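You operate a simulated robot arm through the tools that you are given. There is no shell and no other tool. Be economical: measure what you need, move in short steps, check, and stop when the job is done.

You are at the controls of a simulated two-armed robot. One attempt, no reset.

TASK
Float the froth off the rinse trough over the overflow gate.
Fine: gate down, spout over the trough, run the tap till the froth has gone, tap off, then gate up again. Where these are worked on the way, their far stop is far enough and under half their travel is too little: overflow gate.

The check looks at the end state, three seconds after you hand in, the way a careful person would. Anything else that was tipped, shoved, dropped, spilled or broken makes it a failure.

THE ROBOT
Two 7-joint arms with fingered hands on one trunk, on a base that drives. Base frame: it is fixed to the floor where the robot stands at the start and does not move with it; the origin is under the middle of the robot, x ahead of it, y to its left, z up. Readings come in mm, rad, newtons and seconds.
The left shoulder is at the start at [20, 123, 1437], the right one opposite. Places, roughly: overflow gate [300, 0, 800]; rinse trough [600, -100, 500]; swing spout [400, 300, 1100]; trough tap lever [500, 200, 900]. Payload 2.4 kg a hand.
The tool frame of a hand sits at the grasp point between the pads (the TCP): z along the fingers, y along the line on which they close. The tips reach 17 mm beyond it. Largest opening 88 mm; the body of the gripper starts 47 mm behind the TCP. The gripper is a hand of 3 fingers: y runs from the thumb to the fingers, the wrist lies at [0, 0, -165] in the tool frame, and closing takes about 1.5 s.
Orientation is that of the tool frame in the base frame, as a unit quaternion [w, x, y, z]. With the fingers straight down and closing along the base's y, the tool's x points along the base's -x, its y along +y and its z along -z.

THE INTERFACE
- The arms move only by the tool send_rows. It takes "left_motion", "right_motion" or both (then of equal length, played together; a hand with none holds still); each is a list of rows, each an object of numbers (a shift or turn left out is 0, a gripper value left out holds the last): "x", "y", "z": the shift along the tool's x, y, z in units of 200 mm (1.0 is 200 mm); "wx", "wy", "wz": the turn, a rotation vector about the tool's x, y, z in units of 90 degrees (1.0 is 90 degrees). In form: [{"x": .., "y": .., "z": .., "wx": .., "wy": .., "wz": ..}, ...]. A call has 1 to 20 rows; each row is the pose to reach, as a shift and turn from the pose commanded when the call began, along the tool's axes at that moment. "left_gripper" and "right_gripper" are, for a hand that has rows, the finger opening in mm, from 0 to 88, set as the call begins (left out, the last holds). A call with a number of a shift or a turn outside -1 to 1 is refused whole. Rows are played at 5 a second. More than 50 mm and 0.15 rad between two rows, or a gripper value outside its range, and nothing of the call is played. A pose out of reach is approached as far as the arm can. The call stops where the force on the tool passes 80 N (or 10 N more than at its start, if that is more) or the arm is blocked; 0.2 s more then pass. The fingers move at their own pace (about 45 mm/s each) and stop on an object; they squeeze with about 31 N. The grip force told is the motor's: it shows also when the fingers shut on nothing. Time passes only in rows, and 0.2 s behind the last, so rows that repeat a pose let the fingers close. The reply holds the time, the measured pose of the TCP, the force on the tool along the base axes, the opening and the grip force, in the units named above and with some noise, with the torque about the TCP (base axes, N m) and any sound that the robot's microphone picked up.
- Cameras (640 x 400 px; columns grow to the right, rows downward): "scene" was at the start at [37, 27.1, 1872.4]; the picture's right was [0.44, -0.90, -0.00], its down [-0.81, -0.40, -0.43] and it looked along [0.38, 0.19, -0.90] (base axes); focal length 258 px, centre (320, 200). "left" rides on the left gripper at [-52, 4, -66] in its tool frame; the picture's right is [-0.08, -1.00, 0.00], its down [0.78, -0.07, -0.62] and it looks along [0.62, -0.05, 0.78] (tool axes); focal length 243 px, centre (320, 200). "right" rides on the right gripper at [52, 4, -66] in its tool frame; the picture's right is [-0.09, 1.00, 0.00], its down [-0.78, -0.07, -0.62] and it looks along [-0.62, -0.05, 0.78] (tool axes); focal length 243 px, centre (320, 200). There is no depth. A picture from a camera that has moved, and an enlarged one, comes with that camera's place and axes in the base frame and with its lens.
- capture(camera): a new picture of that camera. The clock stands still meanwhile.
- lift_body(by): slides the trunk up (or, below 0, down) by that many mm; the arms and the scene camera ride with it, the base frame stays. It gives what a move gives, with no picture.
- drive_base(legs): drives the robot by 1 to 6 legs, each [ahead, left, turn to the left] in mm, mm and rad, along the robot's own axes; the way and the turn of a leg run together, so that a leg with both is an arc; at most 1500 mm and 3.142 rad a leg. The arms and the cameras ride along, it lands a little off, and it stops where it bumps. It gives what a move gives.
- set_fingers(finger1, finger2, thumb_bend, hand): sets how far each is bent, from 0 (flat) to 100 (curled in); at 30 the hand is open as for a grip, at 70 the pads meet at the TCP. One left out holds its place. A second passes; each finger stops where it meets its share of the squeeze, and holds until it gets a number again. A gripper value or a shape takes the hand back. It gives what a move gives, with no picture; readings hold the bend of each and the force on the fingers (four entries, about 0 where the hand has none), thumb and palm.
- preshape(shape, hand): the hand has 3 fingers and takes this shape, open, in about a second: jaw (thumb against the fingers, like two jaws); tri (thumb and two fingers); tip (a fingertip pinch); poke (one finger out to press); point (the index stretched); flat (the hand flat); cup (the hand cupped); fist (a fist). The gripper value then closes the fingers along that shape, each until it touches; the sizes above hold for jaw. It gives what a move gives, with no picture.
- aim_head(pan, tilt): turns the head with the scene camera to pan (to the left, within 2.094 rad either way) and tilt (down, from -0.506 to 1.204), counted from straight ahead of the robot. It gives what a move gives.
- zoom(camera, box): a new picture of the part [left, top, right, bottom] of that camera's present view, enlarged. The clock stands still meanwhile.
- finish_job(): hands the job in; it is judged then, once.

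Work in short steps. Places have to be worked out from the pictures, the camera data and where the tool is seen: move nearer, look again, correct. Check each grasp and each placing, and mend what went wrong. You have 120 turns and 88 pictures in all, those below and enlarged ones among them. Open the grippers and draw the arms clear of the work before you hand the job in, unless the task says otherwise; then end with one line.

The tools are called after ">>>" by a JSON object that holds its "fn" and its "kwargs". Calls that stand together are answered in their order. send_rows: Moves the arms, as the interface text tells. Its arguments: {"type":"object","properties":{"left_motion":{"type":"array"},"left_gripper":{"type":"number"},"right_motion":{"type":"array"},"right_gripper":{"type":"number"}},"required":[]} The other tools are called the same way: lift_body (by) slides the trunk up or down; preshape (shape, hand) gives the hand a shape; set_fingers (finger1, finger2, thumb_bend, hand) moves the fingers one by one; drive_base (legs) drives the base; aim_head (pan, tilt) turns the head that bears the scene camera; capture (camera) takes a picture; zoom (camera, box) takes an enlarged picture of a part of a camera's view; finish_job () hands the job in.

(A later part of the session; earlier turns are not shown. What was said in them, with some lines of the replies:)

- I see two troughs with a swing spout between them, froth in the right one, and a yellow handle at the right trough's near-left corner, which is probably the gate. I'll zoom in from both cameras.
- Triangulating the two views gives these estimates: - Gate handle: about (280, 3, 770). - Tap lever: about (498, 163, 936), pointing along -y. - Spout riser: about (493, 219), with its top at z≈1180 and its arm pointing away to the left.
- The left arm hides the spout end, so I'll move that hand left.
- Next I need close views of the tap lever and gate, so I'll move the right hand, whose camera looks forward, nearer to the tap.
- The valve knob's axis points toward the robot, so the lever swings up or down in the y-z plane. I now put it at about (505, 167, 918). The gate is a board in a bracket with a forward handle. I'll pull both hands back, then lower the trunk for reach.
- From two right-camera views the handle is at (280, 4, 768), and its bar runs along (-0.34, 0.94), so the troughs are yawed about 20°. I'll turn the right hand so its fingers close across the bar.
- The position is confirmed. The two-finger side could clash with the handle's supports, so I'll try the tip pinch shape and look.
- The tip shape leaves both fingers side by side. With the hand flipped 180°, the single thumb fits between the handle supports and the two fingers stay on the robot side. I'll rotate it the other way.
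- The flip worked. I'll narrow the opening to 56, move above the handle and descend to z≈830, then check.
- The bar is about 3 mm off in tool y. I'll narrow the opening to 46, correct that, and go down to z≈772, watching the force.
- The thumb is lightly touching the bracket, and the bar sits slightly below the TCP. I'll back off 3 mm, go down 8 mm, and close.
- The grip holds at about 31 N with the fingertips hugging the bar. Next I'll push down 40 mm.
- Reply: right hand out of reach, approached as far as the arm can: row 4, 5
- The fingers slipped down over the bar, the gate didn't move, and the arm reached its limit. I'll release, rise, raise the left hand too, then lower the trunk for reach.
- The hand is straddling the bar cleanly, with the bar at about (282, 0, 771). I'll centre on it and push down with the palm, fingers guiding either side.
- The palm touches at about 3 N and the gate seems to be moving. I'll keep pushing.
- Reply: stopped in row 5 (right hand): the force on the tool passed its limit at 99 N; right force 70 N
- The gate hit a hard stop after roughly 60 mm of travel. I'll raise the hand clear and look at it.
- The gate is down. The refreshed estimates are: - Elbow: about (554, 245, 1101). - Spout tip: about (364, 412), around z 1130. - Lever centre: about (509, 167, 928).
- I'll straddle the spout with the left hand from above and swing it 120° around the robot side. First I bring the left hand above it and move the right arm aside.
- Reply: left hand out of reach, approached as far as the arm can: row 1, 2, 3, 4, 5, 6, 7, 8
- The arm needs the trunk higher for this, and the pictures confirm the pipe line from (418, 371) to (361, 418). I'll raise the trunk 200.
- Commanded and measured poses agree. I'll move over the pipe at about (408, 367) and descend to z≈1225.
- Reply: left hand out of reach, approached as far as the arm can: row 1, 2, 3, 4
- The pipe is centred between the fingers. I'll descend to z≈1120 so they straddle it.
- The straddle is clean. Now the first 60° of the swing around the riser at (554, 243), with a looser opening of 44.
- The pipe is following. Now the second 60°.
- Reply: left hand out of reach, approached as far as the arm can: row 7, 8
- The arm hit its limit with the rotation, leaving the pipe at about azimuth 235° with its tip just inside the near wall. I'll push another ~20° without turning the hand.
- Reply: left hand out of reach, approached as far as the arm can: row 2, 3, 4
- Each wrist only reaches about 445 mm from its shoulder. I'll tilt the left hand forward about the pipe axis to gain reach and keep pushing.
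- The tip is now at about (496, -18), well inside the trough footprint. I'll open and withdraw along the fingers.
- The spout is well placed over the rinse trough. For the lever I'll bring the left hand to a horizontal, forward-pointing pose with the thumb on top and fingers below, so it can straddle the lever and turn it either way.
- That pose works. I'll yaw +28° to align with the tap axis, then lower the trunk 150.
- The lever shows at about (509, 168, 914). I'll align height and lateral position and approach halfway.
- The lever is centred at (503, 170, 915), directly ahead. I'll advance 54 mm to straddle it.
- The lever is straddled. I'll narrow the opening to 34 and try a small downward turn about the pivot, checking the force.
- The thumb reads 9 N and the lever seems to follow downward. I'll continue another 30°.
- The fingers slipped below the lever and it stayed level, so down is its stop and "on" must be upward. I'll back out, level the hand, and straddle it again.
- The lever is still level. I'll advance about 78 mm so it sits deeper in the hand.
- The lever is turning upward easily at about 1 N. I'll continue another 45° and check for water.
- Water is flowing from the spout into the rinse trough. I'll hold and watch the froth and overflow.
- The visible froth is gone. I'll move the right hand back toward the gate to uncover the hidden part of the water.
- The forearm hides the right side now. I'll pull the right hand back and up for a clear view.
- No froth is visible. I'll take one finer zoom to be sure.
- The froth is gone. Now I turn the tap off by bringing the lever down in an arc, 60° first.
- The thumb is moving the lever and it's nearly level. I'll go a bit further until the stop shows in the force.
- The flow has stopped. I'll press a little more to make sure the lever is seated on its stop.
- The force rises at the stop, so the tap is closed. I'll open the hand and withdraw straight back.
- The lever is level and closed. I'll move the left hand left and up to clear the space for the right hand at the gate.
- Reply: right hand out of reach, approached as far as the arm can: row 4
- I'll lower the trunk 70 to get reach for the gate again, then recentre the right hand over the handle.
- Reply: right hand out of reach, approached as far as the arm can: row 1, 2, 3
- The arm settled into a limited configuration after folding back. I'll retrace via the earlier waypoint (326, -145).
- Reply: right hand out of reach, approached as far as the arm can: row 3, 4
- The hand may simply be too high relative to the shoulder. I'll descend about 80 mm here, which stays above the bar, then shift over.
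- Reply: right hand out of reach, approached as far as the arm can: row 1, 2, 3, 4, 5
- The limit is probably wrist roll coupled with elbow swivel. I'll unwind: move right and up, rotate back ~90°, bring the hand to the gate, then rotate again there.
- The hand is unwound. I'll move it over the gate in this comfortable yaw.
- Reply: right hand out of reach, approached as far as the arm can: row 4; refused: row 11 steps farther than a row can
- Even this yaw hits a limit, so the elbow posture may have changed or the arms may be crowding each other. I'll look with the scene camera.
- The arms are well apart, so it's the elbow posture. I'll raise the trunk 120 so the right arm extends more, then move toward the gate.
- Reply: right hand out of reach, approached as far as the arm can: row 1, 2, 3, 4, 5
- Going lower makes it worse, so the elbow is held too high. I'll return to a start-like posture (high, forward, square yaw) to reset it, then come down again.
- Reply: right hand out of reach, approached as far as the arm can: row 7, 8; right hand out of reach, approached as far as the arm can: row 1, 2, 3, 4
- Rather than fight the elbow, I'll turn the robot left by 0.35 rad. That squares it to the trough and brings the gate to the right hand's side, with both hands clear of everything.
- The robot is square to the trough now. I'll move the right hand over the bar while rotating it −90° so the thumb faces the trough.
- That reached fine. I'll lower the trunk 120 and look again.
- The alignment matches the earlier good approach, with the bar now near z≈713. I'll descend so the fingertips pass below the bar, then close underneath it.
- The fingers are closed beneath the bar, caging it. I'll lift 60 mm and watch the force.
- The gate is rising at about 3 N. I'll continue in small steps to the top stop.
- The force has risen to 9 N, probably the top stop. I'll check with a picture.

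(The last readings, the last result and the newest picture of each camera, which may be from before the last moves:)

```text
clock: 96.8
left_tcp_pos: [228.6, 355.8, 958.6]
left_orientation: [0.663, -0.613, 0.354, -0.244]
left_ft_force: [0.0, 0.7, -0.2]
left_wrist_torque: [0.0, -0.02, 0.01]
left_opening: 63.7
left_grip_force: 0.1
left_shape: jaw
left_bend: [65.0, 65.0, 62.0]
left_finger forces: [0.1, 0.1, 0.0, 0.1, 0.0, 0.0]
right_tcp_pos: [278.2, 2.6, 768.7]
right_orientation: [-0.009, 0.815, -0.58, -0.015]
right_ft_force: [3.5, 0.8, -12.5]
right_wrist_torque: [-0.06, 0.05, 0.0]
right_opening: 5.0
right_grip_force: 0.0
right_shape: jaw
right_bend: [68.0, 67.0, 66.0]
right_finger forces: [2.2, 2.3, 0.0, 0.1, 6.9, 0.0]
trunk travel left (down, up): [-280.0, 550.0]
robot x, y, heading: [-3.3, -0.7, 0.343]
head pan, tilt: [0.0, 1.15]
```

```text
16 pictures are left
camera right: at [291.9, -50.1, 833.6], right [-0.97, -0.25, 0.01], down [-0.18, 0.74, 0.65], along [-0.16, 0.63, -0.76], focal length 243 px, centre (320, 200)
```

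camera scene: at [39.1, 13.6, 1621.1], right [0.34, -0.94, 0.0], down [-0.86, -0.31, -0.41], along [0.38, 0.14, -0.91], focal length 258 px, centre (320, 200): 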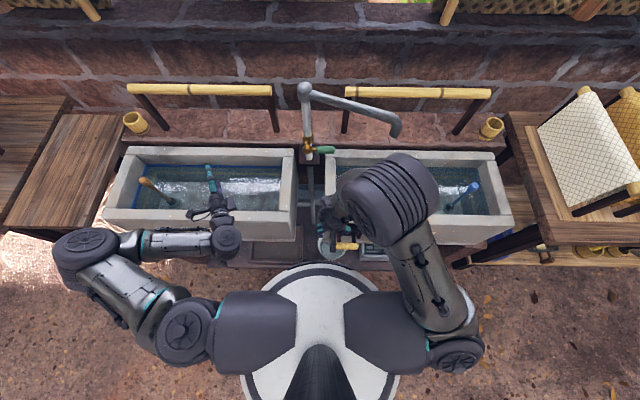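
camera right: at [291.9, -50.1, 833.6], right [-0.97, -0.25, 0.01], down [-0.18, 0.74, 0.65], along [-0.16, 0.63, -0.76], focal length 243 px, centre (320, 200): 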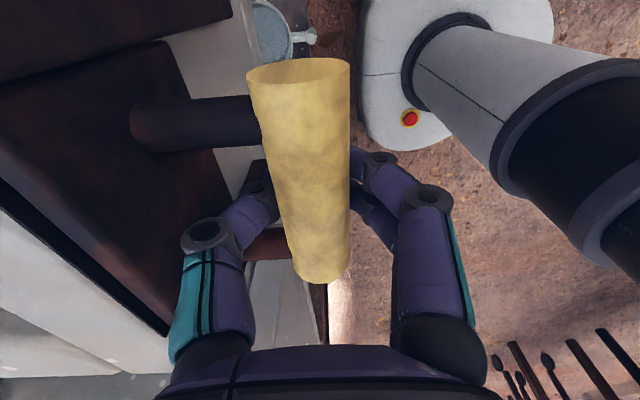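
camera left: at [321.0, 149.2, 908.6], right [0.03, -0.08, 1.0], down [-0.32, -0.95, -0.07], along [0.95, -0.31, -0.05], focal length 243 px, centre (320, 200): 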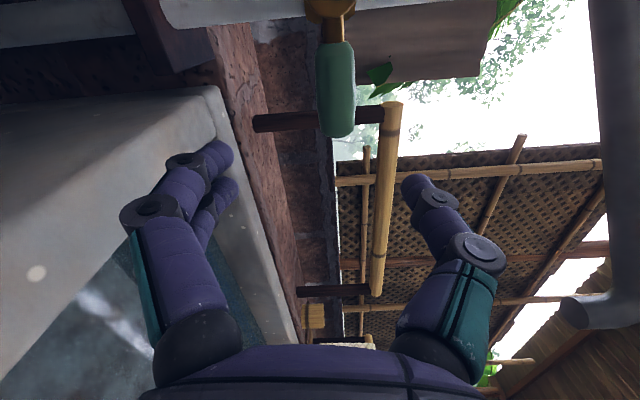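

The view matches the original gate-up picture, with the same thin slot and bar level. I'll open the fingers and rise clear.

>>> {"fn": "send_rows", "kwargs": {"right_motion": [{}, {}, {}, {}, {"z": -0.1}, {"z": -0.25}, {"z": -0.4}, {"z": -0.6}], "right_gripper": 46}}

>>> {"fn": "capture", "kwargs": {"camera": "right"}}

```text
clock: 98.6
left_tcp_pos: [229.2, 355.4, 960.0]
left_orientation: [0.663, -0.613, 0.353, -0.245]
left_ft_force: [-0.2, 0.2, 0.0]
left_wrist_torque: [0.02, -0.01, 0.0]
left_opening: 63.7
left_grip_force: 0.1
left_shape: jaw
left_bend: [65.0, 65.0, 62.0]
left_finger forces: [0.1, 0.0, 0.0, 0.0, 0.0, 0.0]
right_tcp_pos: [278.8, -1.8, 890.7]
right_orientation: [-0.01, 0.814, -0.581, -0.015]
right_ft_force: [-0.6, -0.1, -1.0]
right_wrist_torque: [-0.02, -0.03, -0.01]
right_opening: 45.7
right_grip_force: 0.0
right_shape: jaw
right_bend: [72.0, 72.0, 70.0]
right_finger forces: [0.1, 0.1, 0.0, 0.0, 0.0, 0.0]
trunk travel left (down, up): [-280.0, 550.0]
robot x, y, heading: [-0.8, 3.7, 0.343]
head pan, tilt: [0.0, 1.15]
```

```text
15 pictures are left
camera right: at [293.7, -53.6, 954.3], right [-0.97, -0.25, 0.0], down [-0.18, 0.74, 0.65], along [-0.16, 0.63, -0.76], focal length 243 px, centre (320, 200)
```

right: 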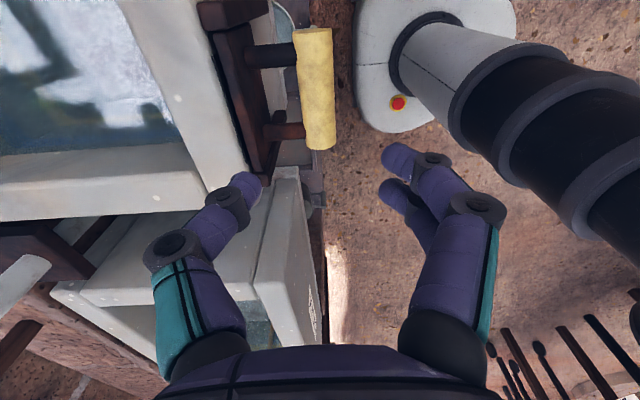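

The gate is up and staying there. I'll raise the trunk to draw both arms clear and do a final check of the scene.

>>> {"fn": "lift_body", "kwargs": {"by": 300}}

>>> {"fn": "send_rows", "kwargs": {"right_motion": [{"x": 0.2, "y": 0.05}, {"x": 0.4, "y": 0.1}, {"x": 0.6, "y": 0.15}, {"x": 0.8, "y": 0.2}]}}

>>> {"fn": "aim_head", "kwargs": {"pan": -0.1, "tilt": 1.0}}

>>> {"fn": "capture", "kwargs": {"camera": "scene"}}

>>> {"fn": "zoom", "kwargs": {"camera": "scene", "box": [270, 130, 510, 290]}}

```text
clock: 101.6
left_tcp_pos: [228.9, 355.3, 1259.3]
left_orientation: [0.663, -0.613, 0.354, -0.245]
left_ft_force: [0.3, -0.7, 0.6]
left_wrist_torque: [-0.02, 0.0, 0.0]
left_opening: 64.0
left_grip_force: 0.1
left_shape: jaw
left_bend: [65.0, 65.0, 62.0]
left_finger forces: [0.0, 0.0, 0.0, 0.0, 0.0, 0.1]
right_tcp_pos: [280.9, -0.9, 1189.9]
right_orientation: [-0.009, 0.815, -0.58, -0.016]
right_ft_force: [-0.7, 0.4, 0.3]
right_wrist_torque: [0.02, 0.02, -0.03]
right_opening: 45.6
right_grip_force: 0.0
right_shape: jaw
right_bend: [72.0, 72.0, 70.0]
right_finger forces: [0.1, 0.0, 0.1, 0.0, 0.0, 0.1]
trunk travel left (down, up): [-580.0, 250.0]
robot x, y, heading: [0.1, -2.6, 0.348]
head pan, tilt: [0.0, 1.15]
```

```text
clock: 102.6
left_tcp_pos: [229.7, 355.8, 1260.3]
left_orientation: [0.663, -0.613, 0.354, -0.245]
left_ft_force: [-0.9, -0.5, -0.1]
left_wrist_torque: [0.01, 0.0, 0.02]
left_opening: 63.7
left_grip_force: 0.1
left_shape: jaw
left_bend: [65.0, 65.0, 62.0]
left_finger forces: [0.0, 0.1, 0.1, 0.0, 0.0, 0.0]
right_tcp_pos: [298.2, -164.9, 1181.6]
right_orientation: [-0.009, 0.815, -0.58, -0.015]
right_ft_force: [0.5, -0.5, 0.9]
right_wrist_torque: [-0.01, -0.02, 0.0]
right_opening: 45.5
right_grip_force: 0.0
right_shape: jaw
right_bend: [72.0, 72.0, 70.0]
right_finger forces: [0.0, 0.0, 0.1, 0.1, 0.1, 0.1]
trunk travel left (down, up): [-580.0, 250.0]
robot x, y, heading: [-1.6, 2.2, 0.345]
head pan, tilt: [0.0, 1.15]
```

```text
clock: 103.3
left_tcp_pos: [230.1, 355.0, 1259.8]
left_orientation: [0.663, -0.612, 0.355, -0.245]
left_ft_force: [0.9, -0.2, 0.2]
left_wrist_torque: [0.0, 0.02, -0.01]
left_opening: 63.7
left_grip_force: 0.0
left_shape: jaw
left_bend: [65.0, 65.0, 62.0]
left_finger forces: [0.1, 0.1, 0.1, 0.0, 0.1, 0.0]
right_tcp_pos: [298.1, -163.7, 1183.2]
right_orientation: [-0.01, 0.815, -0.58, -0.015]
right_ft_force: [0.4, 0.0, -0.3]
right_wrist_torque: [-0.01, -0.01, 0.02]
right_opening: 45.6
right_grip_force: 0.1
right_shape: jaw
right_bend: [72.0, 72.0, 70.0]
right_finger forces: [0.0, 0.0, 0.1, 0.0, 0.1, 0.1]
trunk travel left (down, up): [-580.0, 250.0]
robot x, y, heading: [1.8, 1.1, 0.345]
head pan, tilt: [-0.099, 1.0]
```

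```text
14 pictures are left
camera scene: at [50.8, 10.5, 1810.8], right [0.24, -0.97, 0.0], down [-0.82, -0.21, -0.54], along [0.52, 0.13, -0.84], focal length 258 px, centre (320, 200)
```

scene: 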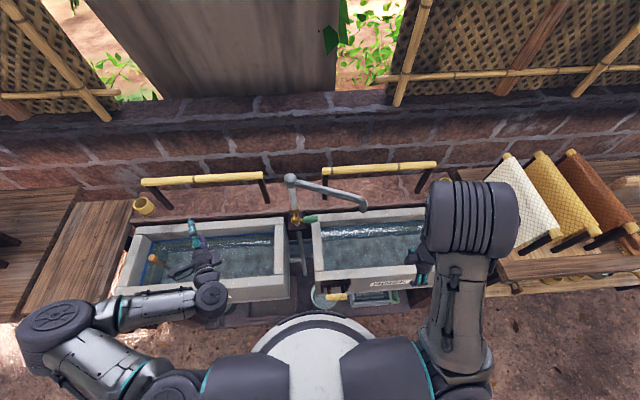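

```text
2.50 times, centred on (390, 210) of scene
camera zoom: at [50.8, 10.5, 1810.8], right [0.24, -0.97, 0.0], down [-0.82, -0.21, -0.54], along [0.52, 0.13, -0.84], focal length 646 px, centre (145, 175)
```

zoom: 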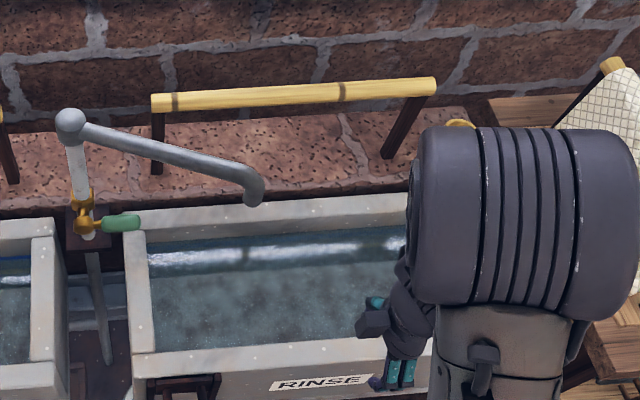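

The spout is over the trough, the tap is off, there's no froth and nothing is disturbed. I'll open both hands fully and take a last look at the gate and the right end of the trough.

>>> {"fn": "send_rows", "kwargs": {"left_motion": [{}, {}, {}, {}, {}], "right_motion": [{"y": 0.1}, {"y": 0.2}, {"y": 0.3, "x": 0.15}, {"y": 0.4, "x": 0.3}, {"y": 0.4, "x": 0.45}], "left_gripper": 88, "right_gripper": 88}}

>>> {"fn": "zoom", "kwargs": {"camera": "scene", "box": [280, 190, 480, 320]}}

```text
clock: 104.5
left_tcp_pos: [229.3, 354.3, 1260.4]
left_orientation: [0.662, -0.613, 0.354, -0.245]
left_ft_force: [-0.4, 0.1, -0.5]
left_wrist_torque: [0.01, -0.03, 0.0]
left_opening: 88.0
left_grip_force: 0.1
left_shape: jaw
left_bend: [30.0, 30.0, 30.0]
left_finger forces: [0.1, 0.0, 0.0, 0.1, 0.1, 0.1]
right_tcp_pos: [250.4, -274.6, 1182.4]
right_orientation: [-0.01, 0.814, -0.58, -0.015]
right_ft_force: [0.3, 0.3, -0.1]
right_wrist_torque: [0.0, 0.02, 0.01]
right_opening: 88.0
right_grip_force: 0.0
right_shape: jaw
right_bend: [30.0, 30.0, 30.0]
right_finger forces: [0.1, 0.0, 0.0, 0.0, 0.0, 0.0]
right hand out of reach, approached as far as the arm can: row 2, 3, 4
trunk travel left (down, up): [-580.0, 250.0]
robot x, y, heading: [-2.6, 3.4, 0.349]
head pan, tilt: [-0.099, 1.0]
```

```text
3.08 times, centred on (380, 255) of scene
camera zoom: at [51.4, 10.0, 1810.8], right [0.24, -0.97, 0.0], down [-0.82, -0.2, -0.54], along [0.52, 0.13, -0.84], focal length 795 px, centre (135, 31)
```

zoom: 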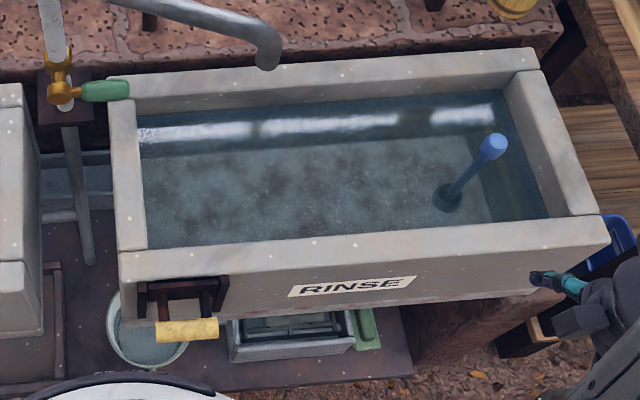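

The water is clear, the gate is up, the tap is off, the spout is over the trough and the arms are clear. I'm handing the job in.

>>> {"fn": "finish_job", "kwargs": {}}

```text
The job is handed in.
```

The froth has been floated off the rinse trough; I've handed the job in with the tap off, the gate back up, the spout still over the trough and both arms clear.
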